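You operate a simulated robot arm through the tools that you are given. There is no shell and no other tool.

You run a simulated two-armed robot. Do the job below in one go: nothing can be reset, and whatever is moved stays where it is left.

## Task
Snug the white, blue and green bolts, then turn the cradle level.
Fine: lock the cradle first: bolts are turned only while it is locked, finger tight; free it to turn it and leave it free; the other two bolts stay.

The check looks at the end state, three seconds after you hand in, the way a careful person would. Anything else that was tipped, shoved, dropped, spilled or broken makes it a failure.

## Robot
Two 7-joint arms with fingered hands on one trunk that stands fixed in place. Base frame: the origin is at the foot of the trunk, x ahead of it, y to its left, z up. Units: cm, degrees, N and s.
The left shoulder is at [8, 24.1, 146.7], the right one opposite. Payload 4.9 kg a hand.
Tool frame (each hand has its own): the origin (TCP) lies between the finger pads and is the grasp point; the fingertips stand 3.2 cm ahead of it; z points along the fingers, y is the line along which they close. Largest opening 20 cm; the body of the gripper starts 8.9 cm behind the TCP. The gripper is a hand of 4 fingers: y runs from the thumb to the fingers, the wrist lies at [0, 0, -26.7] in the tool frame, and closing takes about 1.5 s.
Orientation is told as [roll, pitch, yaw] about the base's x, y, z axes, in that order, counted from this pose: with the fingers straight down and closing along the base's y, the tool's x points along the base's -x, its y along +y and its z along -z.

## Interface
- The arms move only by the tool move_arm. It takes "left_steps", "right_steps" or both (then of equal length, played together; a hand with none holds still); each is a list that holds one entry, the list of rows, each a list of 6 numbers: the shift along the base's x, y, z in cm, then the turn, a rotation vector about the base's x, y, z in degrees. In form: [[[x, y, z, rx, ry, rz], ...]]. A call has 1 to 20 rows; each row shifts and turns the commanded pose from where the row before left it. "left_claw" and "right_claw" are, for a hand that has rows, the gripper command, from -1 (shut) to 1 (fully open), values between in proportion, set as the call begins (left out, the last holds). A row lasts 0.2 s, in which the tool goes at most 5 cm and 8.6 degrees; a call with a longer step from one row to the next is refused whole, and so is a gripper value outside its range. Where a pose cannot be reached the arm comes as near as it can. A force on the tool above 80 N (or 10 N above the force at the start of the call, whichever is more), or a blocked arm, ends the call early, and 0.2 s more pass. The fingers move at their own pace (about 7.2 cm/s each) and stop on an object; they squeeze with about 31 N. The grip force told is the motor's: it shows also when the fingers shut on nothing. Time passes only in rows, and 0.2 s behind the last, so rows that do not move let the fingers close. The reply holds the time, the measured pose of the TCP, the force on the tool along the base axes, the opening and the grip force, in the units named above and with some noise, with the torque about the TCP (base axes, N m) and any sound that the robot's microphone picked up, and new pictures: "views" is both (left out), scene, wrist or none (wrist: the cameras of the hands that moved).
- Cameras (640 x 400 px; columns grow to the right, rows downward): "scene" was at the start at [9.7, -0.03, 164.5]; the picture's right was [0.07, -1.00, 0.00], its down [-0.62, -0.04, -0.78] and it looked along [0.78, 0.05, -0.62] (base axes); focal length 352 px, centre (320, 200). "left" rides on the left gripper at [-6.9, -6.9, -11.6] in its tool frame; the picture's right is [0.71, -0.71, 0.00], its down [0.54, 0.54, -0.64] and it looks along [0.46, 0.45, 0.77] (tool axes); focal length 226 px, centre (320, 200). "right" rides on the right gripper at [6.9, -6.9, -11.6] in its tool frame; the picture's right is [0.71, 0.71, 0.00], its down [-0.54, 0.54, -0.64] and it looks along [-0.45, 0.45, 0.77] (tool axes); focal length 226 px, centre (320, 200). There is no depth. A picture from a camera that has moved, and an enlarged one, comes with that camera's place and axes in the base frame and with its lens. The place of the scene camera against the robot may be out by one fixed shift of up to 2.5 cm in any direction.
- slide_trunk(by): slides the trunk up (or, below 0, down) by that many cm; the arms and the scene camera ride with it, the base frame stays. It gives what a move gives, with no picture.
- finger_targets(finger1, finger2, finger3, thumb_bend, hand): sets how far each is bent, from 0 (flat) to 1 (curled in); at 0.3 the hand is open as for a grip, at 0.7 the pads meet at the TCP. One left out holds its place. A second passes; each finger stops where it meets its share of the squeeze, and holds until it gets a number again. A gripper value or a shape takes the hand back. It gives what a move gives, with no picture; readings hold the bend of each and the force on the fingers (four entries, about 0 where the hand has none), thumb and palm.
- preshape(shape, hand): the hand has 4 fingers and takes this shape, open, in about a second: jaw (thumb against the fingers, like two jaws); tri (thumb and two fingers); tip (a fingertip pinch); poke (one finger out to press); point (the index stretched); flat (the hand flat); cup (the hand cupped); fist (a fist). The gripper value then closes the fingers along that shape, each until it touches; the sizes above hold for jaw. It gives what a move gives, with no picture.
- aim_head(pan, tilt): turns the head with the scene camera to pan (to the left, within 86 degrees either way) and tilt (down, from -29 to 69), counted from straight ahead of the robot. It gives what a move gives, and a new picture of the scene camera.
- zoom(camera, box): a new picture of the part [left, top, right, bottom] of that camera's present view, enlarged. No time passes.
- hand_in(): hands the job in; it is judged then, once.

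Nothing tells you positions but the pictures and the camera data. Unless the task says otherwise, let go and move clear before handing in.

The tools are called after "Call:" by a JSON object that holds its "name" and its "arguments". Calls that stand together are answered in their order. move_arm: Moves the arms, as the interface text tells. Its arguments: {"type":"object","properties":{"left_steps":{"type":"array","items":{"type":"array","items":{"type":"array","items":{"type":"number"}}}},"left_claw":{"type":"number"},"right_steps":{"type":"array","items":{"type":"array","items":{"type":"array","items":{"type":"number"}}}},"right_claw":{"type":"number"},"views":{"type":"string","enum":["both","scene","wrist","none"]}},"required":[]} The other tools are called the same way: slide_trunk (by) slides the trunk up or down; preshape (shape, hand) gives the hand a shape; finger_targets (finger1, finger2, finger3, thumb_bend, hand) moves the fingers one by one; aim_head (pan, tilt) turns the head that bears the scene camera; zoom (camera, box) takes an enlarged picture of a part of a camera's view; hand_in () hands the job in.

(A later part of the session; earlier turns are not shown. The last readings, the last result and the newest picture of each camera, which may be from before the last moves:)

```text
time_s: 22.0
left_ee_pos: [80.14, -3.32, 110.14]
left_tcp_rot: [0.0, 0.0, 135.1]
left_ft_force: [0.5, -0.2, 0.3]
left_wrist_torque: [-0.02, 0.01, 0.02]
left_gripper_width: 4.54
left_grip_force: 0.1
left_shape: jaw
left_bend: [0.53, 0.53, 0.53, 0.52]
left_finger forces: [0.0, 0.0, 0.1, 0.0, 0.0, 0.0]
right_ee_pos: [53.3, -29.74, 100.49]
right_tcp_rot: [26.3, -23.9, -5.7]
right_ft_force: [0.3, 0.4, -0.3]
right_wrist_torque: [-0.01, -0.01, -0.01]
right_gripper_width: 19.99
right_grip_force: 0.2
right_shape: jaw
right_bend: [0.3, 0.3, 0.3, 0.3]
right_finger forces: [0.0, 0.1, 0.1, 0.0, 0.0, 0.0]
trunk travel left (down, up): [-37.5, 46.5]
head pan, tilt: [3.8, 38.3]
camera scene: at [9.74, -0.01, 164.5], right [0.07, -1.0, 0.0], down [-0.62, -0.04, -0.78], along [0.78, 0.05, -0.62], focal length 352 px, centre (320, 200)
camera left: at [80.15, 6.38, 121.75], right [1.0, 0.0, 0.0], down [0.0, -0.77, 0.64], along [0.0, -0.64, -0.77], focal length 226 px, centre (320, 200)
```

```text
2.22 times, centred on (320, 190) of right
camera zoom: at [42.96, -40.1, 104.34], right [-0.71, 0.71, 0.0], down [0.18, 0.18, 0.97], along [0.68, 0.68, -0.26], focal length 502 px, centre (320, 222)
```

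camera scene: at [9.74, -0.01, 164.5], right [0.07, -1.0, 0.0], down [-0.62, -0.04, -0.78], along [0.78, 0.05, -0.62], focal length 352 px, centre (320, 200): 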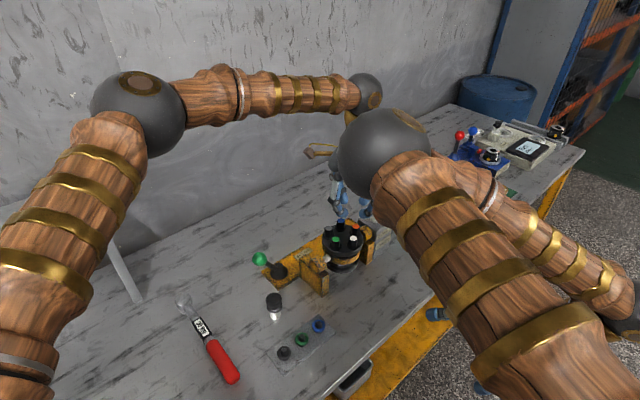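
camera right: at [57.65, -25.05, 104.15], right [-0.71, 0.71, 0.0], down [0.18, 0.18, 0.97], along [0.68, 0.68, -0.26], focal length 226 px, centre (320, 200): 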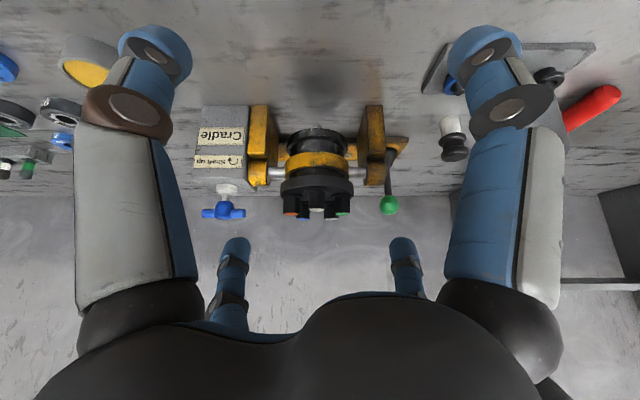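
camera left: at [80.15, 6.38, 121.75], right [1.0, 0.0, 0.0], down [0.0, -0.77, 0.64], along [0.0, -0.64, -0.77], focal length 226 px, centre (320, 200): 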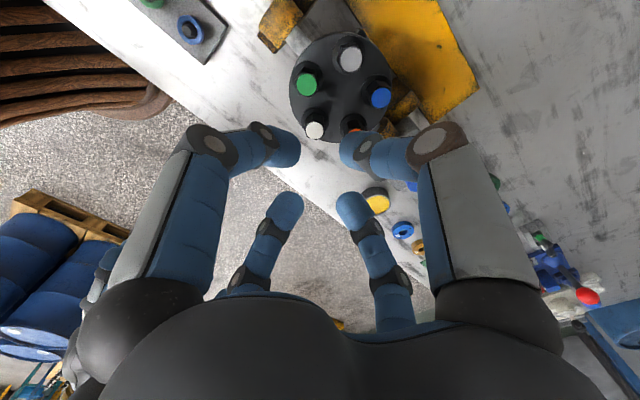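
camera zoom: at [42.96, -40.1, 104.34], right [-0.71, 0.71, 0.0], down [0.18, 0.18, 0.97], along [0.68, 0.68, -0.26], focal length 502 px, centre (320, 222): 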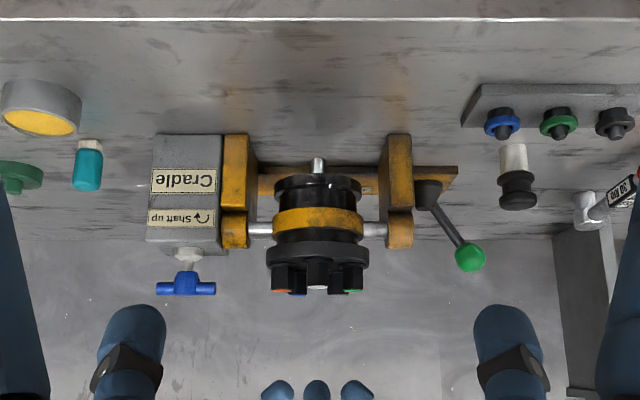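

The left camera gives cap positions at z≈97: white [79.5, -3.8], green [78.8, 0.9], gray [83, 3.2], blue [86.5, -0.5]. I'll descend partway over white and re-check the alignment.

Call:
{"name": "move_arm", "arguments": {"left_steps": [[[-0.3, -0.2, -3, 0, 0, 0], [-0.2, -0.2, -3, 0, 0, 0], [0, 0, -2.5, 0, 0, 0], [0, 0, 0, 0, 0, 0]]], "views": "wrist"}}

Call:
{"name": "zoom", "arguments": {"camera": "left", "box": [240, 60, 440, 260]}}

Call:
{"name": "zoom", "arguments": {"camera": "right", "box": [270, 170, 370, 280]}}

```text
time_s: 23.0
left_ee_pos: [79.62, -3.82, 101.58]
left_tcp_rot: [0.0, -0.1, 134.9]
left_ft_force: [0.4, 0.1, -0.6]
left_wrist_torque: [-0.03, 0.03, 0.01]
left_gripper_width: 4.51
left_grip_force: 0.1
left_shape: jaw
left_bend: [0.53, 0.53, 0.53, 0.52]
left_finger forces: [0.0, 0.0, 0.0, 0.1, 0.0, 0.1]
right_ee_pos: [53.32, -29.75, 100.49]
right_tcp_rot: [26.2, -24.0, -5.6]
right_ft_force: [-0.5, -0.1, -0.7]
right_wrist_torque: [0.0, 0.02, 0.0]
right_gripper_width: 19.99
right_grip_force: 0.0
right_shape: jaw
right_bend: [0.3, 0.3, 0.3, 0.3]
right_finger forces: [0.0, 0.0, 0.0, 0.0, 0.1, 0.1]
trunk travel left (down, up): [-37.5, 46.5]
head pan, tilt: [3.8, 38.3]
camera left: at [79.6, 5.97, 113.27], right [1.0, 0.0, 0.0], down [0.0, -0.77, 0.64], along [0.0, -0.64, -0.77], focal length 226 px, centre (320, 200)
```

left: 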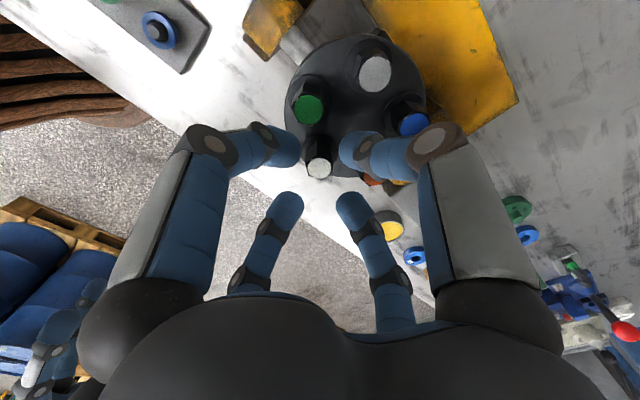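

```text
2.00 times, centred on (340, 160) of left
camera zoom: at [79.6, 5.97, 113.27], right [1.0, 0.0, 0.0], down [0.0, -0.77, 0.64], along [0.0, -0.64, -0.77], focal length 452 px, centre (280, 280)
```

zoom: 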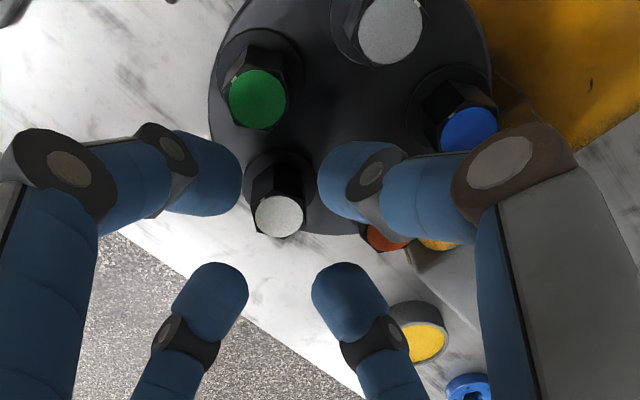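

```text
3.64 times, centred on (320, 225) of right
camera zoom: at [42.92, -40.11, 104.35], right [-0.71, 0.71, 0.0], down [0.18, 0.18, 0.97], along [0.68, 0.68, -0.26], focal length 822 px, centre (320, 109)
```

zoom: 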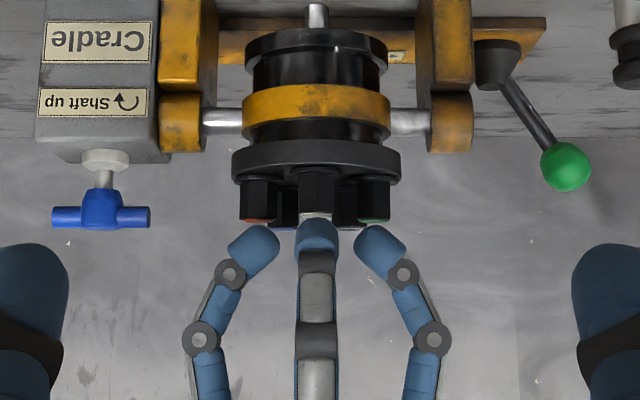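

The view is excellent. With four digits at this incline the neighbouring bolts leave too little turning room, so I'll pinch with thumb and finger 2 only, fingers 1 and 3 fully splayed, and check that they clear the T-handle.

Call:
{"name": "move_arm", "arguments": {"left_steps": [[[0, 0, 4, 0, 0, 0], [0, 0, 4, 0, 0, 0], [0, 0, 0, 0, 0, 0]]], "views": "none"}}

Call:
{"name": "finger_targets", "arguments": {"hand": "left", "finger1": 0, "finger2": 0.54, "finger3": 0, "thumb_bend": 0.54}}

Call:
{"name": "zoom", "arguments": {"camera": "right", "box": [160, 150, 480, 350]}}

```text
time_s: 23.8
left_ee_pos: [79.66, -3.75, 109.51]
left_tcp_rot: [0.1, -0.2, 135.0]
left_ft_force: [0.2, 0.2, 0.6]
left_wrist_torque: [-0.01, 0.01, -0.01]
left_gripper_width: 4.53
left_grip_force: 0.0
left_shape: jaw
left_bend: [0.53, 0.53, 0.53, 0.52]
left_finger forces: [0.1, 0.0, 0.0, 0.0, 0.0, 0.0]
right_ee_pos: [53.43, -29.73, 100.47]
right_tcp_rot: [26.4, -23.9, -5.8]
right_ft_force: [0.6, 0.3, -0.9]
right_wrist_torque: [0.0, 0.05, 0.0]
right_gripper_width: 19.99
right_grip_force: 0.0
right_shape: jaw
right_bend: [0.3, 0.3, 0.3, 0.3]
right_finger forces: [0.0, 0.0, 0.1, 0.0, 0.0, 0.0]
trunk travel left (down, up): [-37.5, 46.5]
head pan, tilt: [3.8, 38.3]
```

```text
time_s: 24.8
left_ee_pos: [79.63, -3.65, 109.65]
left_tcp_rot: [0.0, 0.0, 135.1]
left_ft_force: [-0.3, -0.2, 0.8]
left_wrist_torque: [-0.02, -0.01, 0.02]
left_gripper_width: 13.6
left_grip_force: 0.1
left_shape: fingers
left_bend: [0.01, 0.54, 0.01, 0.54]
left_finger forces: [0.0, 0.1, 0.0, 0.1, 0.0, 0.1]
right_ee_pos: [53.27, -29.76, 100.4]
right_tcp_rot: [26.3, -23.9, -5.6]
right_ft_force: [0.0, 0.5, -0.8]
right_wrist_torque: [-0.04, -0.02, 0.01]
right_gripper_width: 19.97
right_grip_force: 0.0
right_shape: jaw
right_bend: [0.3, 0.3, 0.3, 0.3]
right_finger forces: [0.0, 0.0, 0.0, 0.1, 0.0, 0.0]
trunk travel left (down, up): [-37.5, 46.5]
head pan, tilt: [3.8, 38.3]
```

```text
2.00 times, centred on (320, 250) of right
camera zoom: at [42.92, -40.13, 104.34], right [-0.71, 0.71, 0.0], down [0.18, 0.18, 0.97], along [0.68, 0.68, -0.26], focal length 452 px, centre (320, 100)
```

zoom: 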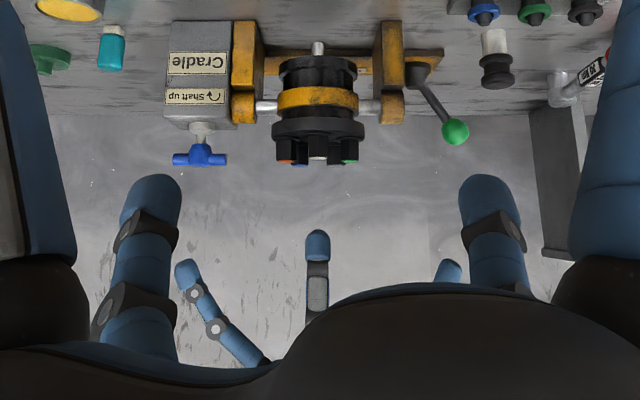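

The splayed tips sit about 3.7 cm above the pinch tips, so they should clear the T-handle. I'll swing to yaw 160 and lower toward the white bolt.

Call:
{"name": "move_arm", "arguments": {"left_steps": [[[-0.15, -0.05, -1.5, 0, 0, 8.3], [0, 0, -1.5, 0, 0, 8.3], [0, 0, -1.5, 0, 0, 8.3], [0, 0, -1.5, 0, 0, 0], [0, 0, 0, 0, 0, 0]]], "views": "wrist"}}

Call:
{"name": "zoom", "arguments": {"camera": "right", "box": [220, 170, 420, 290]}}

```text
time_s: 26.0
left_ee_pos: [79.56, -3.74, 103.66]
left_tcp_rot: [0.0, 0.0, 160.0]
left_ft_force: [0.0, 0.1, -0.3]
left_wrist_torque: [0.0, -0.03, -0.01]
left_gripper_width: 13.61
left_grip_force: 0.0
left_shape: fingers
left_bend: [0.01, 0.54, 0.01, 0.54]
left_finger forces: [0.1, 0.0, 0.1, 0.1, 0.0, 0.0]
right_ee_pos: [53.33, -29.7, 100.54]
right_tcp_rot: [26.4, -23.9, -5.8]
right_ft_force: [0.2, 0.1, -0.6]
right_wrist_torque: [0.0, 0.01, 0.01]
right_gripper_width: 20.01
right_grip_force: 0.0
right_shape: jaw
right_bend: [0.3, 0.3, 0.3, 0.3]
right_finger forces: [0.1, 0.1, 0.0, 0.0, 0.0, 0.1]
trunk travel left (down, up): [-37.5, 46.5]
head pan, tilt: [3.8, 38.3]
camera left: at [75.41, 4.96, 115.29], right [0.91, 0.42, 0.0], down [0.32, -0.69, 0.64], along [0.27, -0.58, -0.77], focal length 226 px, centre (320, 200)
```

left: 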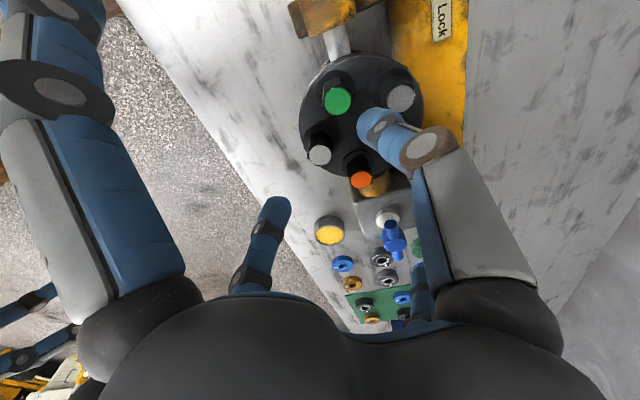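

```text
3.20 times, centred on (320, 230) of right
camera zoom: at [42.92, -40.13, 104.35], right [-0.71, 0.71, 0.0], down [0.18, 0.18, 0.97], along [0.68, 0.68, -0.26], focal length 723 px, centre (320, 104)
```

zoom: 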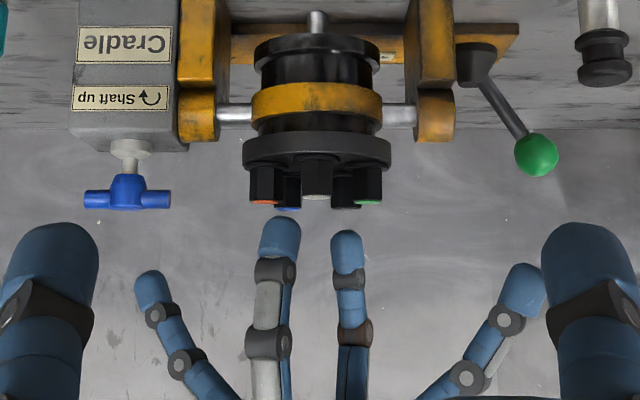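

Well centred on white. I'll lower the last 3.3 cm and check from the side.

Call:
{"name": "move_arm", "arguments": {"left_steps": [[[-0.1, 0.03, -1.2, 0, 0, 0], [0, 0, -1.2, 0, 0, 0], [0, 0, -0.9, 0, 0, 0], [0, 0, 0, 0, 0, 0]]], "views": "wrist"}}

Call:
{"name": "zoom", "arguments": {"camera": "right", "box": [220, 170, 420, 290]}}

Call:
{"name": "zoom", "arguments": {"camera": "left", "box": [240, 60, 440, 260]}}

```text
time_s: 27.0
left_ee_pos: [79.33, -3.85, 100.25]
left_tcp_rot: [0.1, 0.0, 159.9]
left_ft_force: [0.4, 0.1, 0.2]
left_wrist_torque: [0.0, 0.0, -0.06]
left_gripper_width: 13.58
left_grip_force: 0.0
left_shape: fingers
left_bend: [0.01, 0.54, 0.01, 0.54]
left_finger forces: [0.0, 0.1, 0.0, 0.0, 0.1, 0.0]
right_ee_pos: [53.33, -29.84, 100.41]
right_tcp_rot: [26.3, -23.9, -5.7]
right_ft_force: [-0.2, 0.1, -1.1]
right_wrist_torque: [0.01, 0.01, -0.01]
right_gripper_width: 19.99
right_grip_force: 0.1
right_shape: jaw
right_bend: [0.3, 0.3, 0.3, 0.3]
right_finger forces: [0.0, 0.0, 0.0, 0.0, 0.0, 0.0]
trunk travel left (down, up): [-37.5, 46.5]
head pan, tilt: [3.8, 38.3]
camera left: at [75.28, 4.94, 111.91], right [0.91, 0.42, 0.0], down [0.32, -0.69, 0.64], along [0.27, -0.58, -0.77], focal length 226 px, centre (320, 200)
```

left: 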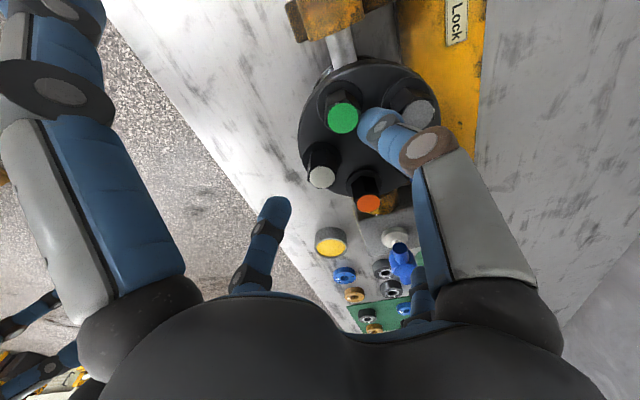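

```text
3.20 times, centred on (320, 230) of right
camera zoom: at [42.94, -40.12, 104.34], right [-0.71, 0.71, 0.0], down [0.18, 0.18, 0.97], along [0.68, 0.68, -0.26], focal length 723 px, centre (320, 104)
```

zoom: 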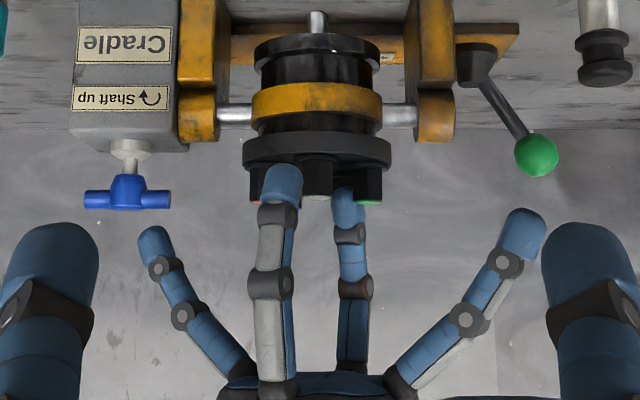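

```text
2.00 times, centred on (340, 160) of left
camera zoom: at [75.28, 4.94, 111.91], right [0.91, 0.42, 0.0], down [0.32, -0.69, 0.64], along [0.27, -0.58, -0.77], focal length 452 px, centre (280, 280)
```

zoom: 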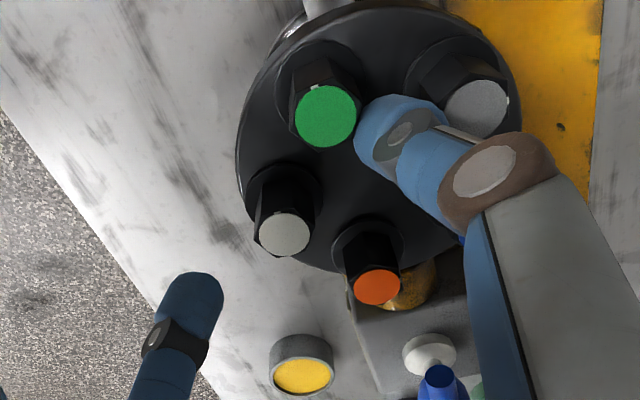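

The tips straddle the white bolt at a good depth. Closing thumb and finger 2.

Call:
{"name": "finger_targets", "arguments": {"hand": "left", "finger2": 0.72, "thumb_bend": 0.72}}

Call:
{"name": "zoom", "arguments": {"camera": "right", "box": [260, 170, 380, 270]}}

Call:
{"name": "zoom", "arguments": {"camera": "left", "box": [260, 80, 420, 220]}}

```text
time_s: 28.0
left_ee_pos: [79.46, -3.8, 100.26]
left_tcp_rot: [0.0, 0.1, 159.9]
left_ft_force: [0.9, 1.9, -0.1]
left_wrist_torque: [0.03, -0.04, 0.0]
left_gripper_width: 12.76
left_grip_force: 7.3
left_shape: fingers
left_bend: [0.01, 0.67, 0.01, 0.67]
left_finger forces: [0.0, 6.3, 0.1, 0.0, 8.7, 0.0]
right_ee_pos: [53.39, -29.65, 100.41]
right_tcp_rot: [26.4, -24.0, -5.8]
right_ft_force: [-0.5, 0.1, -0.1]
right_wrist_torque: [-0.02, 0.0, 0.03]
right_gripper_width: 19.99
right_grip_force: 0.0
right_shape: jaw
right_bend: [0.3, 0.3, 0.3, 0.3]
right_finger forces: [0.0, 0.0, 0.0, 0.0, 0.1, 0.1]
trunk travel left (down, up): [-37.5, 46.5]
head pan, tilt: [3.8, 38.3]
```

```text
4.00 times, centred on (320, 220) of right
camera zoom: at [42.94, -40.1, 104.35], right [-0.71, 0.71, 0.0], down [0.18, 0.18, 0.97], along [0.68, 0.68, -0.26], focal length 904 px, centre (320, 120)
```

zoom: 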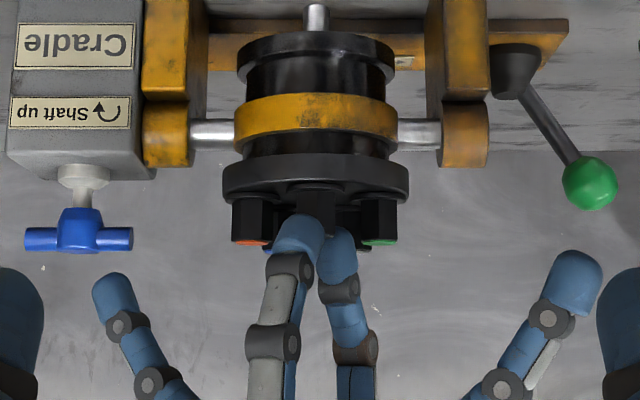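

```text
2.86 times, centred on (340, 150) of left
camera zoom: at [75.3, 4.99, 111.93], right [0.91, 0.42, 0.0], down [0.32, -0.69, 0.64], along [0.27, -0.58, -0.77], focal length 646 px, centre (263, 343)
```

zoom: 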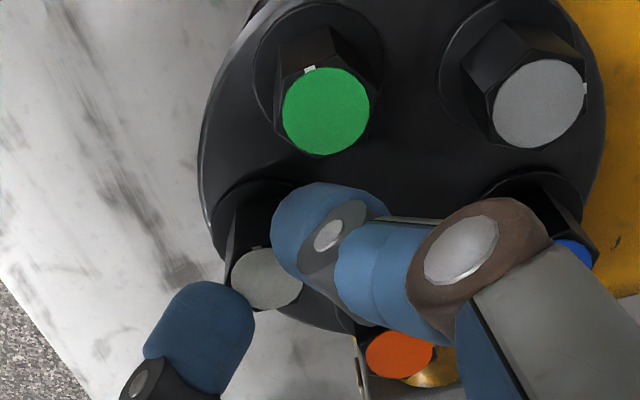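

The bolt is gripped at about 7 N per side, and each bolt carries a small white index mark I can track. Turning clockwise 24° gently.

Call:
{"name": "move_arm", "arguments": {"left_steps": [[[0, 0, 0, 0, 0, -6], [0, 0, 0, 0, 0, -6], [0, 0, 0, 0, 0, -6], [0, 0, 0, 0, 0, -6]]], "views": "none"}}

Call:
{"name": "zoom", "arguments": {"camera": "left", "box": [260, 80, 420, 220]}}

Call:
{"name": "zoom", "arguments": {"camera": "right", "box": [260, 170, 380, 270]}}

```text
time_s: 29.0
left_ee_pos: [79.31, -3.78, 100.2]
left_tcp_rot: [-0.1, 0.0, 135.9]
left_ft_force: [1.5, 3.0, -0.3]
left_wrist_torque: [0.04, -0.08, 0.02]
left_gripper_width: 12.73
left_grip_force: 7.3
left_shape: fingers
left_bend: [0.01, 0.67, 0.01, 0.67]
left_finger forces: [0.1, 5.5, 0.0, 0.1, 8.7, 0.0]
right_ee_pos: [53.46, -29.76, 100.38]
right_tcp_rot: [26.3, -23.9, -5.7]
right_ft_force: [-0.1, -0.7, 0.6]
right_wrist_torque: [-0.01, -0.02, 0.03]
right_gripper_width: 19.99
right_grip_force: 0.1
right_shape: jaw
right_bend: [0.3, 0.3, 0.3, 0.3]
right_finger forces: [0.1, 0.0, 0.1, 0.0, 0.0, 0.0]
trunk travel left (down, up): [-37.5, 46.5]
head pan, tilt: [3.8, 38.3]
```

```text
2.86 times, centred on (340, 150) of left
camera zoom: at [79.26, 5.96, 111.93], right [1.0, 0.02, 0.0], down [0.01, -0.77, 0.64], along [0.01, -0.64, -0.77], focal length 646 px, centre (263, 343)
```

zoom: 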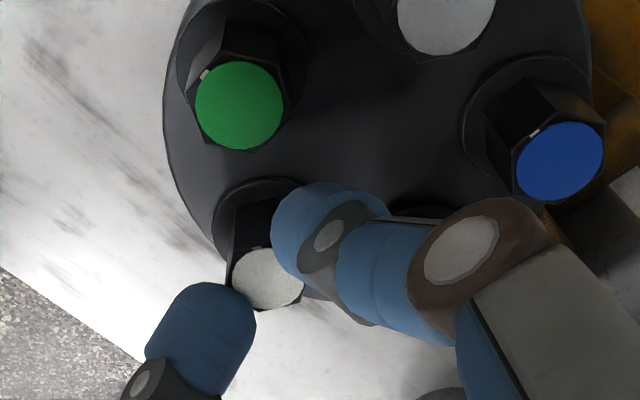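

```text
4.00 times, centred on (320, 220) of right
camera zoom: at [42.96, -40.1, 104.34], right [-0.71, 0.71, 0.0], down [0.18, 0.18, 0.97], along [0.68, 0.68, -0.26], focal length 904 px, centre (320, 120)
```

zoom: 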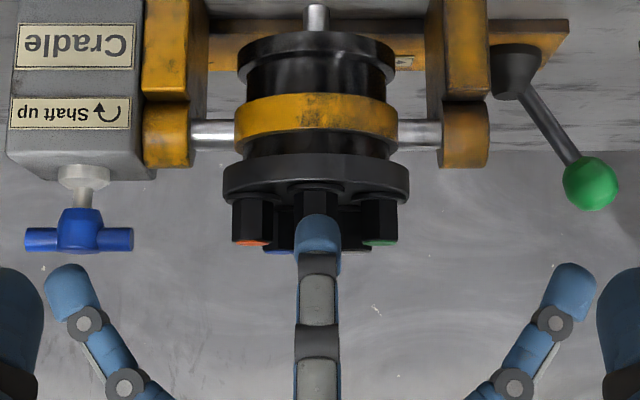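

Call:
{"name": "zoom", "arguments": {"camera": "left", "box": [295, 145, 355, 195]}}

```text
8.00 times, centred on (325, 170) of left
camera zoom: at [79.26, 5.96, 111.93], right [1.0, 0.02, 0.0], down [0.01, -0.77, 0.64], along [0.01, -0.64, -0.77], focal length 1808 px, centre (280, 440)
```

zoom: 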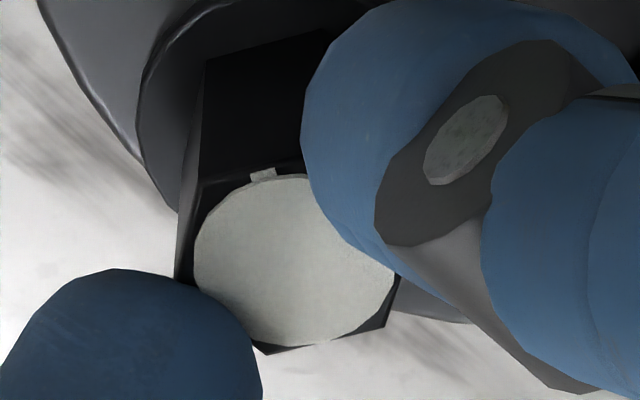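

The index mark kept its place relative to the hand, so the bolt turned with it, almost without resistance. Continuing.

Call:
{"name": "move_arm", "arguments": {"left_steps": [[[0, 0, 0, 0, 0, -6], [0, 0, 0, 0, 0, -6], [0, 0, 0, 0, 0, -6], [0, 0, 0, 0, 0, -6], [0, 0, 0, 0, 0, -3]]], "views": "none"}}

Call:
{"name": "zoom", "arguments": {"camera": "left", "box": [260, 80, 420, 220]}}

Call:
{"name": "zoom", "arguments": {"camera": "right", "box": [260, 170, 380, 270]}}

```text
time_s: 30.2
left_ee_pos: [79.34, -3.73, 100.21]
left_tcp_rot: [0.0, 0.0, 108.8]
left_ft_force: [4.8, 2.9, 2.5]
left_wrist_torque: [0.07, -0.17, 0.03]
left_gripper_width: 12.77
left_grip_force: 8.0
left_shape: fingers
left_bend: [0.01, 0.67, 0.01, 0.67]
left_finger forces: [0.0, 5.1, 0.0, 0.0, 11.8, 0.0]
right_ee_pos: [53.34, -29.71, 100.35]
right_tcp_rot: [26.2, -23.9, -5.7]
right_ft_force: [-0.2, 0.6, -0.4]
right_wrist_torque: [0.06, 0.0, -0.01]
right_gripper_width: 19.97
right_grip_force: 0.1
right_shape: jaw
right_bend: [0.3, 0.3, 0.3, 0.3]
right_finger forces: [0.0, 0.0, 0.1, 0.0, 0.0, 0.0]
trunk travel left (down, up): [-37.5, 46.5]
head pan, tilt: [3.8, 38.3]
```

```text
2.86 times, centred on (340, 150) of left
camera zoom: at [83.71, 4.97, 111.9], right [0.9, -0.44, 0.0], down [-0.34, -0.69, 0.64], along [-0.28, -0.58, -0.77], focal length 646 px, centre (263, 343)
```

zoom: 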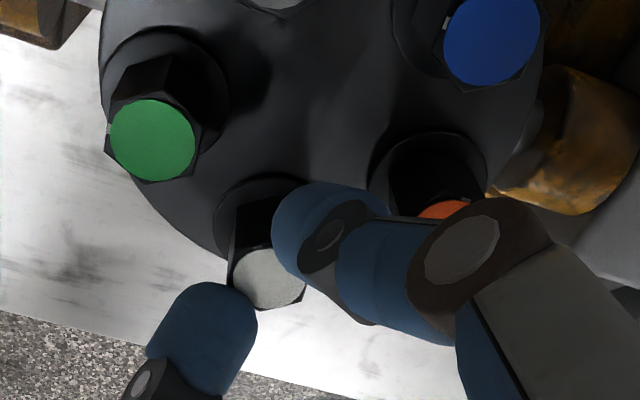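

```text
4.00 times, centred on (320, 220) of right
camera zoom: at [42.96, -40.09, 104.34], right [-0.71, 0.71, 0.0], down [0.18, 0.18, 0.97], along [0.68, 0.68, -0.26], focal length 904 px, centre (320, 120)
```

zoom: 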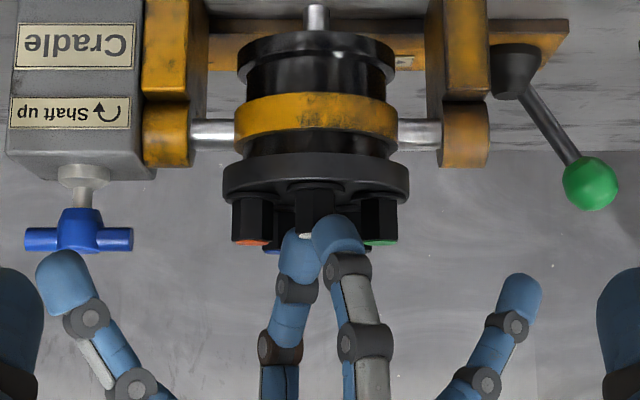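

Call:
{"name": "zoom", "arguments": {"camera": "left", "box": [295, 120, 385, 195]}}

Call:
{"name": "zoom", "arguments": {"camera": "right", "box": [295, 200, 345, 250]}}

```text
5.33 times, centred on (340, 158) of left
camera zoom: at [83.71, 4.97, 111.9], right [0.9, -0.44, 0.0], down [-0.34, -0.69, 0.64], along [-0.28, -0.58, -0.77], focal length 1206 px, centre (213, 427)
```

zoom: 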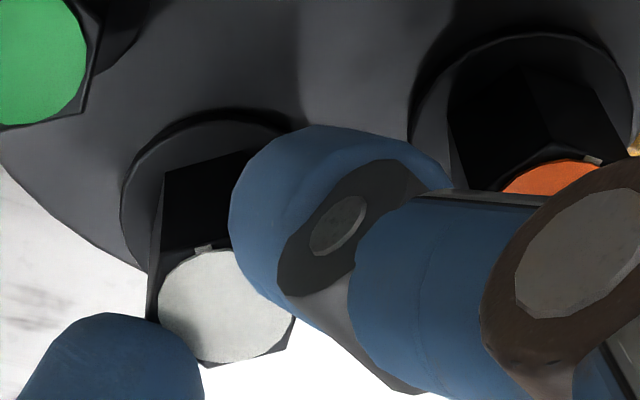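

```text
8.00 times, centred on (320, 225) of right
camera zoom: at [42.96, -40.09, 104.34], right [-0.71, 0.71, 0.0], down [0.18, 0.18, 0.97], along [0.68, 0.68, -0.26], focal length 1808 px, centre (320, 0)
```

zoom: 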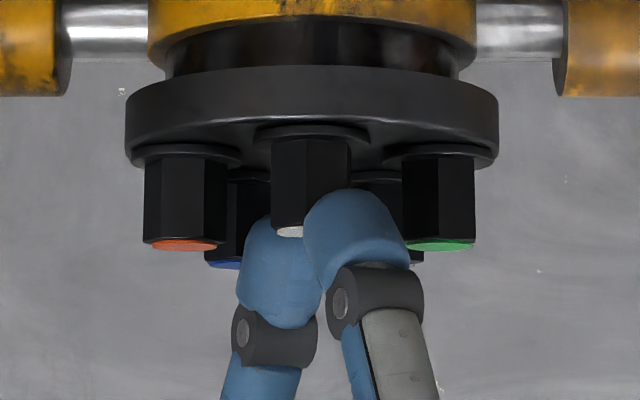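

The white bolt has followed about 50° so far with little resistance. I'll release, swing back to yaw 160 and regrip.

Call:
{"name": "finger_targets", "arguments": {"hand": "left", "finger2": 0.55, "thumb_bend": 0.55}}

Call:
{"name": "move_arm", "arguments": {"left_steps": [[[0.15, 0.1, 0, 0, 0, 8.5], [0, 0, 0, 0, 0, 8.5], [0, 0, 0, 0, 0, 8.5], [0, 0, 0, 0, 0, 8.5], [0, 0, 0, 0, 0, 8.5], [0, 0, 0, 0, 0, 8.5]]], "views": "none"}}

Call:
{"name": "finger_targets", "arguments": {"hand": "left", "finger2": 0.72, "thumb_bend": 0.72}}

Call:
{"name": "zoom", "arguments": {"camera": "left", "box": [295, 120, 385, 195]}}

```text
time_s: 31.2
left_ee_pos: [79.34, -3.86, 100.27]
left_tcp_rot: [0.0, 0.0, 108.9]
left_ft_force: [-0.2, -0.3, 0.1]
left_wrist_torque: [-0.01, 0.03, -0.04]
left_gripper_width: 13.51
left_grip_force: 0.1
left_shape: fingers
left_bend: [0.01, 0.55, 0.01, 0.55]
left_finger forces: [0.0, 0.0, 0.1, 0.0, 0.0, 0.0]
right_ee_pos: [53.41, -29.59, 100.44]
right_tcp_rot: [26.3, -24.0, -5.6]
right_ft_force: [0.4, 0.2, 0.3]
right_wrist_torque: [0.0, -0.02, 0.0]
right_gripper_width: 19.98
right_grip_force: 0.0
right_shape: jaw
right_bend: [0.3, 0.3, 0.3, 0.3]
right_finger forces: [0.0, 0.1, 0.0, 0.1, 0.0, 0.1]
trunk travel left (down, up): [-37.5, 46.5]
head pan, tilt: [3.8, 38.3]
```

```text
time_s: 32.6
left_ee_pos: [79.45, -3.62, 100.19]
left_tcp_rot: [0.0, 0.0, 160.0]
left_ft_force: [-0.7, 0.3, 0.3]
left_wrist_torque: [0.01, 0.01, -0.02]
left_gripper_width: 13.52
left_grip_force: 0.0
left_shape: fingers
left_bend: [0.01, 0.55, 0.01, 0.55]
left_finger forces: [0.0, 0.1, 0.0, 0.0, 0.0, 0.1]
right_ee_pos: [53.33, -29.67, 100.44]
right_tcp_rot: [26.3, -23.9, -5.7]
right_ft_force: [0.1, 0.7, 0.1]
right_wrist_torque: [0.02, 0.0, -0.02]
right_gripper_width: 20.01
right_grip_force: 0.1
right_shape: jaw
right_bend: [0.3, 0.3, 0.3, 0.3]
right_finger forces: [0.0, 0.0, 0.1, 0.1, 0.0, 0.0]
trunk travel left (down, up): [-37.5, 46.5]
head pan, tilt: [3.8, 38.3]
```

```text
time_s: 33.6
left_ee_pos: [79.52, -3.77, 100.23]
left_tcp_rot: [0.1, 0.0, 159.9]
left_ft_force: [-0.1, -1.0, 0.2]
left_wrist_torque: [-0.06, 0.01, 0.0]
left_gripper_width: 12.75
left_grip_force: 6.9
left_shape: fingers
left_bend: [0.01, 0.66, 0.01, 0.68]
left_finger forces: [0.0, 7.9, 0.0, 0.0, 6.6, 0.1]
right_ee_pos: [53.44, -29.66, 100.34]
right_tcp_rot: [26.3, -23.8, -5.7]
right_ft_force: [-0.2, 0.6, -0.2]
right_wrist_torque: [-0.01, 0.03, 0.03]
right_gripper_width: 20.01
right_grip_force: 0.1
right_shape: jaw
right_bend: [0.3, 0.3, 0.3, 0.3]
right_finger forces: [0.1, 0.0, 0.1, 0.0, 0.0, 0.0]
trunk travel left (down, up): [-37.5, 46.5]
head pan, tilt: [3.8, 38.3]
```

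```text
5.33 times, centred on (340, 158) of left
camera zoom: at [75.36, 5.12, 111.92], right [0.91, 0.42, 0.0], down [0.32, -0.69, 0.64], along [0.27, -0.58, -0.77], focal length 1206 px, centre (213, 427)
```

zoom: 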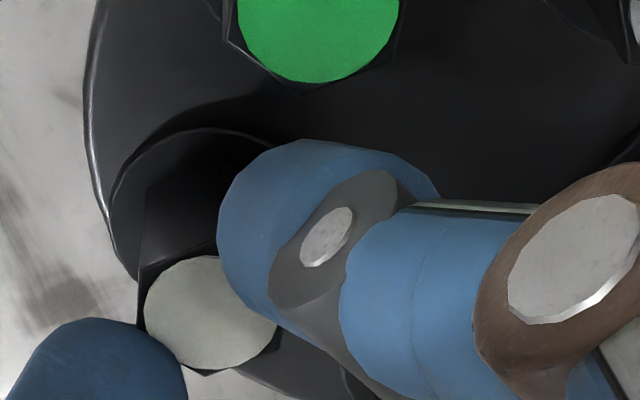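

Call:
{"name": "move_arm", "arguments": {"left_steps": [[[0, 0, 0, 0, 0, -6], [0, 0, 0, 0, 0, -6], [0, 0, 0, 0, 0, -6], [0, 0, 0, 0, 0, -6]]], "views": "none"}}

Call:
{"name": "move_arm", "arguments": {"left_steps": [[[0, 0, 0, 0, 0, -6], [0, 0, 0, 0, 0, -6], [0, 0, 0, 0, 0, -6], [0, 0, 0, 0, 0, -6], [0, 0, 0, 0, 0, -3]]], "views": "none"}}

Call:
{"name": "zoom", "arguments": {"camera": "left", "box": [295, 120, 385, 195]}}

Call:
{"name": "zoom", "arguments": {"camera": "right", "box": [295, 200, 345, 250]}}

```text
time_s: 34.6
left_ee_pos: [79.56, -3.73, 100.14]
left_tcp_rot: [0.0, 0.1, 135.8]
left_ft_force: [1.0, 0.1, 2.1]
left_wrist_torque: [0.02, -0.08, 0.02]
left_gripper_width: 12.73
left_grip_force: 7.7
left_shape: fingers
left_bend: [0.01, 0.66, 0.01, 0.68]
left_finger forces: [0.1, 7.7, 0.0, 0.0, 8.1, 0.0]
right_ee_pos: [53.32, -29.79, 100.49]
right_tcp_rot: [26.4, -23.9, -5.8]
right_ft_force: [-0.2, 0.3, -0.4]
right_wrist_torque: [0.0, 0.02, -0.03]
right_gripper_width: 20.01
right_grip_force: 0.0
right_shape: jaw
right_bend: [0.3, 0.3, 0.3, 0.3]
right_finger forces: [0.1, 0.0, 0.0, 0.1, 0.1, 0.0]
trunk travel left (down, up): [-37.5, 46.5]
head pan, tilt: [3.8, 38.3]
```

```text
time_s: 35.8
left_ee_pos: [79.4, -3.54, 100.21]
left_tcp_rot: [0.0, 0.0, 109.0]
left_ft_force: [2.8, 4.4, 3.0]
left_wrist_torque: [0.14, -0.14, 0.15]
left_gripper_width: 12.72
left_grip_force: 9.9
left_shape: fingers
left_bend: [0.01, 0.66, 0.01, 0.68]
left_finger forces: [0.0, 7.0, 0.1, 0.0, 13.0, 0.1]
right_ee_pos: [53.39, -29.69, 100.48]
right_tcp_rot: [26.3, -23.9, -5.6]
right_ft_force: [-0.7, 0.3, -0.8]
right_wrist_torque: [-0.01, 0.0, -0.01]
right_gripper_width: 19.98
right_grip_force: 0.1
right_shape: jaw
right_bend: [0.3, 0.3, 0.3, 0.3]
right_finger forces: [0.0, 0.0, 0.0, 0.0, 0.0, 0.0]
trunk travel left (down, up): [-37.5, 46.5]
head pan, tilt: [3.8, 38.3]
```

```text
5.33 times, centred on (340, 158) of left
camera zoom: at [83.75, 5.16, 111.92], right [0.9, -0.44, 0.0], down [-0.34, -0.69, 0.64], along [-0.28, -0.58, -0.77], focal length 1206 px, centre (213, 427)
```

zoom: 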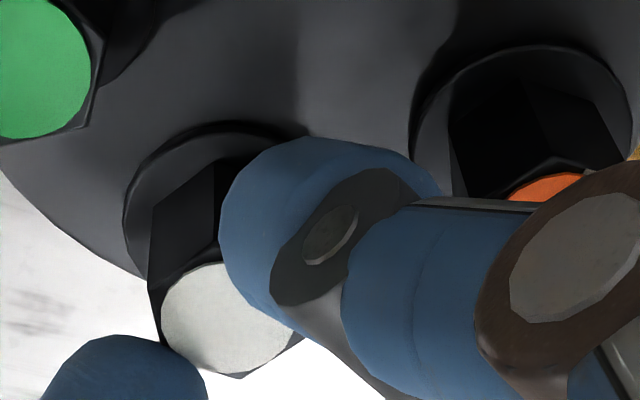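

```text
8.00 times, centred on (320, 225) of right
camera zoom: at [42.95, -40.07, 104.35], right [-0.71, 0.71, 0.0], down [0.18, 0.18, 0.97], along [0.68, 0.68, -0.26], focal length 1808 px, centre (320, 0)
```

zoom: 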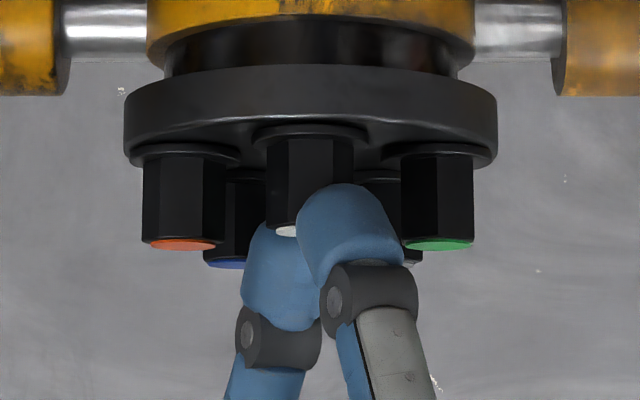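

A torque of 0.15 Nm has appeared, so it may be getting tight. I'll release, look at the index mark, and go back for another stroke.

Call:
{"name": "finger_targets", "arguments": {"hand": "left", "finger2": 0.5, "thumb_bend": 0.5}}

Call:
{"name": "zoom", "arguments": {"camera": "left", "box": [275, 100, 385, 195]}}

Call:
{"name": "move_arm", "arguments": {"left_steps": [[[0, 0, 0, 0, 0, 8.5], [0, 0, 0, 0, 0, 8.5], [0, 0, 0, 0, 0, 8.5], [0, 0, 0, 0, 0, 8.5], [0, 0, 0, 0, 0, 8.5], [0, 0, 0, 0, 0, 8.5]]], "views": "none"}}

Call:
{"name": "zoom", "arguments": {"camera": "left", "box": [275, 100, 385, 195]}}

```text
time_s: 36.8
left_ee_pos: [79.34, -3.68, 100.38]
left_tcp_rot: [0.1, -0.1, 109.0]
left_ft_force: [-3.1, -3.9, 0.0]
left_wrist_torque: [-0.08, 0.04, -0.13]
left_gripper_width: 13.81
left_grip_force: 2.3
left_shape: fingers
left_bend: [0.01, 0.5, 0.01, 0.51]
left_finger forces: [0.1, 0.0, 0.1, 0.0, 4.4, 0.1]
right_ee_pos: [53.33, -29.85, 100.4]
right_tcp_rot: [26.5, -23.9, -5.8]
right_ft_force: [0.0, -0.4, 0.3]
right_wrist_torque: [0.01, -0.02, 0.03]
right_gripper_width: 19.97
right_grip_force: 0.1
right_shape: jaw
right_bend: [0.3, 0.3, 0.3, 0.3]
right_finger forces: [0.0, 0.0, 0.1, 0.0, 0.0, 0.0]
trunk travel left (down, up): [-37.5, 46.5]
head pan, tilt: [3.8, 38.3]
```

```text
4.21 times, centred on (330, 148) of left
camera zoom: at [83.67, 4.97, 111.94], right [0.9, -0.44, 0.0], down [-0.34, -0.69, 0.64], along [-0.28, -0.58, -0.77], focal length 952 px, centre (278, 421)
```

zoom: 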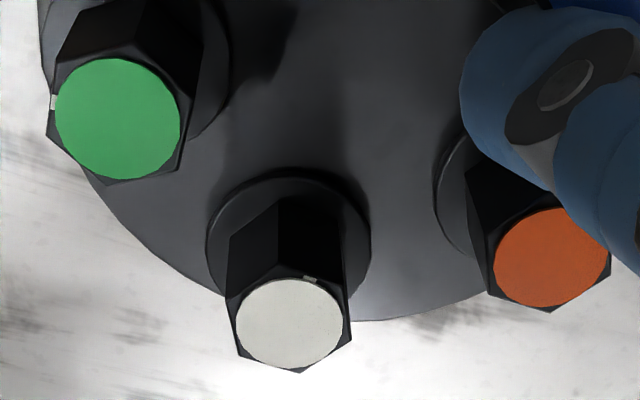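

```text
time_s: 38.2
left_ee_pos: [79.46, -3.61, 100.27]
left_tcp_rot: [0.0, 0.0, 160.1]
left_ft_force: [-3.1, -2.2, 1.2]
left_wrist_torque: [0.02, 0.03, 0.09]
left_gripper_width: 13.82
left_grip_force: 1.6
left_shape: fingers
left_bend: [0.01, 0.5, 0.01, 0.51]
left_finger forces: [0.0, 0.0, 0.0, 0.0, 4.4, 0.0]
right_ee_pos: [53.35, -29.75, 100.51]
right_tcp_rot: [26.3, -23.9, -5.6]
right_ft_force: [-0.4, 0.4, 0.4]
right_wrist_torque: [-0.02, -0.05, 0.02]
right_gripper_width: 20.01
right_grip_force: 0.2
right_shape: jaw
right_bend: [0.3, 0.3, 0.3, 0.3]
right_finger forces: [0.0, 0.0, 0.0, 0.0, 0.0, 0.1]
trunk travel left (down, up): [-37.5, 46.5]
head pan, tilt: [3.8, 38.3]
```

```text
4.21 times, centred on (330, 148) of left
camera zoom: at [75.33, 5.18, 111.91], right [0.91, 0.42, 0.0], down [0.32, -0.69, 0.64], along [0.27, -0.58, -0.77], focal length 952 px, centre (278, 421)
```

zoom: 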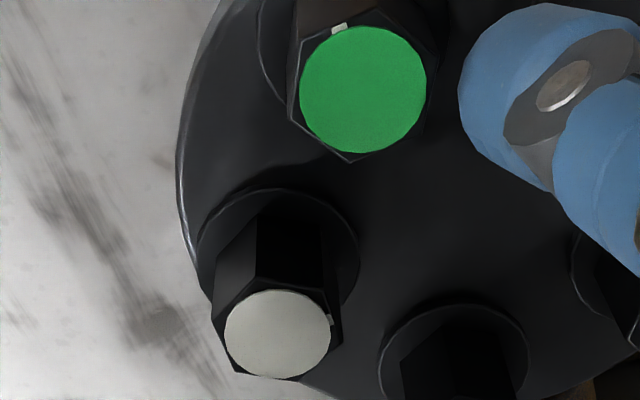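

The white mark has moved about 90° clockwise overall, so it turned. At 0.5 the thumb's back brushed a neighbour, so I'll open less from now on. Regripping for another stroke.

Call:
{"name": "finger_targets", "arguments": {"hand": "left", "finger2": 0.72, "thumb_bend": 0.72}}

Call:
{"name": "zoom", "arguments": {"camera": "left", "box": [275, 100, 385, 195]}}

Call:
{"name": "move_arm", "arguments": {"left_steps": [[[0, 0, 0, 0, 0, -6], [0, 0, 0, 0, 0, -6], [0, 0, 0, 0, 0, -6]]], "views": "none"}}

Call:
{"name": "zoom", "arguments": {"camera": "left", "box": [275, 100, 385, 195]}}

```text
time_s: 39.2
left_ee_pos: [79.53, -3.59, 100.15]
left_tcp_rot: [0.1, -0.1, 160.0]
left_ft_force: [1.1, 2.5, -0.2]
left_wrist_torque: [0.13, -0.06, 0.0]
left_gripper_width: 12.74
left_grip_force: 8.3
left_shape: fingers
left_bend: [0.01, 0.65, 0.01, 0.68]
left_finger forces: [0.1, 7.2, 0.1, 0.0, 9.6, 0.1]
right_ee_pos: [53.42, -29.83, 100.51]
right_tcp_rot: [26.3, -23.9, -5.6]
right_ft_force: [0.2, -0.2, -0.2]
right_wrist_torque: [-0.04, -0.04, -0.01]
right_gripper_width: 19.96
right_grip_force: 0.1
right_shape: jaw
right_bend: [0.3, 0.3, 0.3, 0.3]
right_finger forces: [0.0, 0.1, 0.1, 0.1, 0.0, 0.1]
trunk travel left (down, up): [-37.5, 46.5]
head pan, tilt: [3.8, 38.3]
```

```text
4.21 times, centred on (330, 148) of left
camera zoom: at [75.42, 5.21, 111.89], right [0.91, 0.42, 0.0], down [0.32, -0.69, 0.64], along [0.27, -0.58, -0.77], focal length 952 px, centre (278, 421)
```

zoom: 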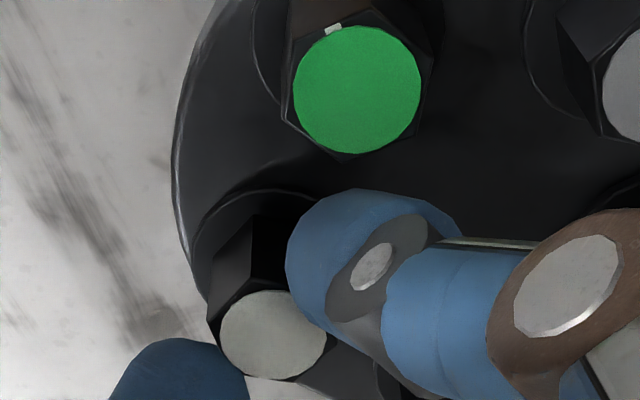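

```text
time_s: 40.0
left_ee_pos: [79.27, -3.55, 100.23]
left_tcp_rot: [0.0, 0.0, 141.8]
left_ft_force: [0.4, 3.6, 1.6]
left_wrist_torque: [0.1, -0.02, 0.05]
left_gripper_width: 12.72
left_grip_force: 6.5
left_shape: fingers
left_bend: [0.01, 0.66, 0.01, 0.68]
left_finger forces: [0.0, 5.6, 0.0, 0.0, 8.5, 0.1]
right_ee_pos: [53.38, -29.69, 100.5]
right_tcp_rot: [26.3, -23.9, -5.7]
right_ft_force: [0.9, -1.1, 1.0]
right_wrist_torque: [-0.02, 0.01, 0.01]
right_gripper_width: 20.0
right_grip_force: 0.1
right_shape: jaw
right_bend: [0.3, 0.3, 0.3, 0.3]
right_finger forces: [0.1, 0.1, 0.0, 0.0, 0.0, 0.0]
trunk travel left (down, up): [-37.5, 46.5]
head pan, tilt: [3.8, 38.3]
```

```text
4.21 times, centred on (330, 148) of left
camera zoom: at [78.31, 6.03, 111.93], right [0.99, 0.12, 0.0], down [0.09, -0.76, 0.64], along [0.08, -0.64, -0.77], focal length 952 px, centre (278, 421)
```

zoom: 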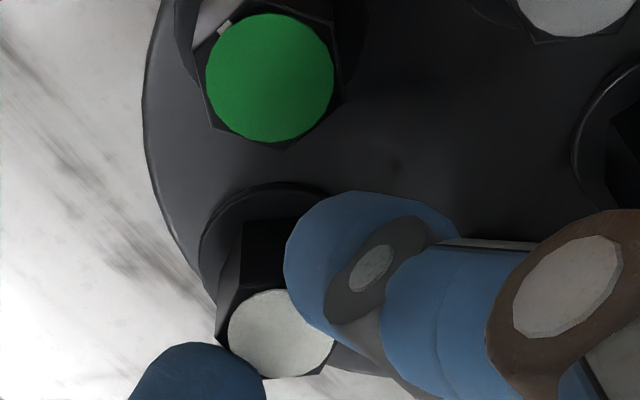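

Call:
{"name": "move_arm", "arguments": {"left_steps": [[[0, 0, 0, 0, 0, -6], [0, 0, 0, 0, 0, -6]]], "views": "none"}}

Call:
{"name": "move_arm", "arguments": {"left_steps": [[[0, 0, 0, 0, 0, -6], [0, 0, 0, 0, 0, -6]]], "views": "none"}}

Call:
{"name": "zoom", "arguments": {"camera": "left", "box": [275, 100, 385, 195]}}

Call:
{"name": "zoom", "arguments": {"camera": "right", "box": [295, 200, 345, 250]}}

```text
time_s: 40.6
left_ee_pos: [79.47, -3.5, 100.29]
left_tcp_rot: [-0.1, 0.0, 130.0]
left_ft_force: [0.2, 4.7, 3.4]
left_wrist_torque: [0.17, 0.0, 0.1]
left_gripper_width: 12.72
left_grip_force: 7.7
left_shape: fingers
left_bend: [0.01, 0.66, 0.01, 0.68]
left_finger forces: [0.1, 5.9, 0.1, 0.0, 9.7, 0.0]
right_ee_pos: [53.37, -29.68, 100.49]
right_tcp_rot: [26.3, -23.9, -5.7]
right_ft_force: [0.4, -0.4, -0.4]
right_wrist_torque: [0.01, 0.0, -0.02]
right_gripper_width: 19.98
right_grip_force: 0.1
right_shape: jaw
right_bend: [0.3, 0.3, 0.3, 0.3]
right_finger forces: [0.0, 0.0, 0.0, 0.1, 0.0, 0.0]
trunk travel left (down, up): [-37.5, 46.5]
head pan, tilt: [3.8, 38.3]
```

```text
time_s: 41.2
left_ee_pos: [79.48, -3.59, 100.35]
left_tcp_rot: [0.0, 0.0, 117.8]
left_ft_force: [1.1, 4.8, 5.1]
left_wrist_torque: [0.11, -0.07, 0.13]
left_gripper_width: 12.73
left_grip_force: 8.3
left_shape: fingers
left_bend: [0.01, 0.66, 0.01, 0.69]
left_finger forces: [0.0, 6.5, 0.0, 0.1, 10.8, 0.1]
right_ee_pos: [53.35, -29.75, 100.52]
right_tcp_rot: [26.3, -23.9, -5.7]
right_ft_force: [0.2, 0.0, 0.7]
right_wrist_torque: [-0.02, -0.02, 0.01]
right_gripper_width: 20.0
right_grip_force: 0.1
right_shape: jaw
right_bend: [0.3, 0.3, 0.3, 0.3]
right_finger forces: [0.1, 0.0, 0.1, 0.0, 0.1, 0.0]
trunk travel left (down, up): [-37.5, 46.5]
head pan, tilt: [3.8, 38.3]
```

```text
4.21 times, centred on (330, 148) of left
camera zoom: at [82.38, 5.69, 111.94], right [0.96, -0.29, 0.0], down [-0.23, -0.73, 0.64], along [-0.19, -0.61, -0.77], focal length 952 px, centre (278, 421)
```

zoom: 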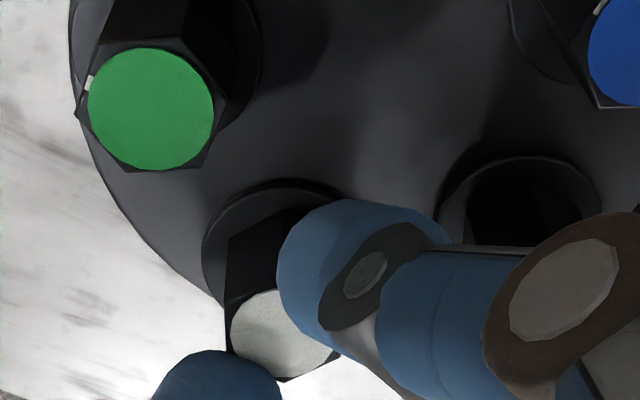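

```text
8.00 times, centred on (320, 225) of right
camera zoom: at [42.91, -40.07, 104.37], right [-0.71, 0.71, 0.0], down [0.18, 0.18, 0.97], along [0.68, 0.68, -0.26], focal length 1808 px, centre (320, 0)
```

zoom: 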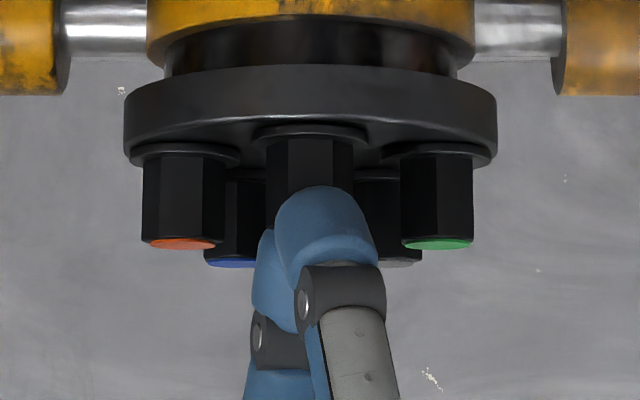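

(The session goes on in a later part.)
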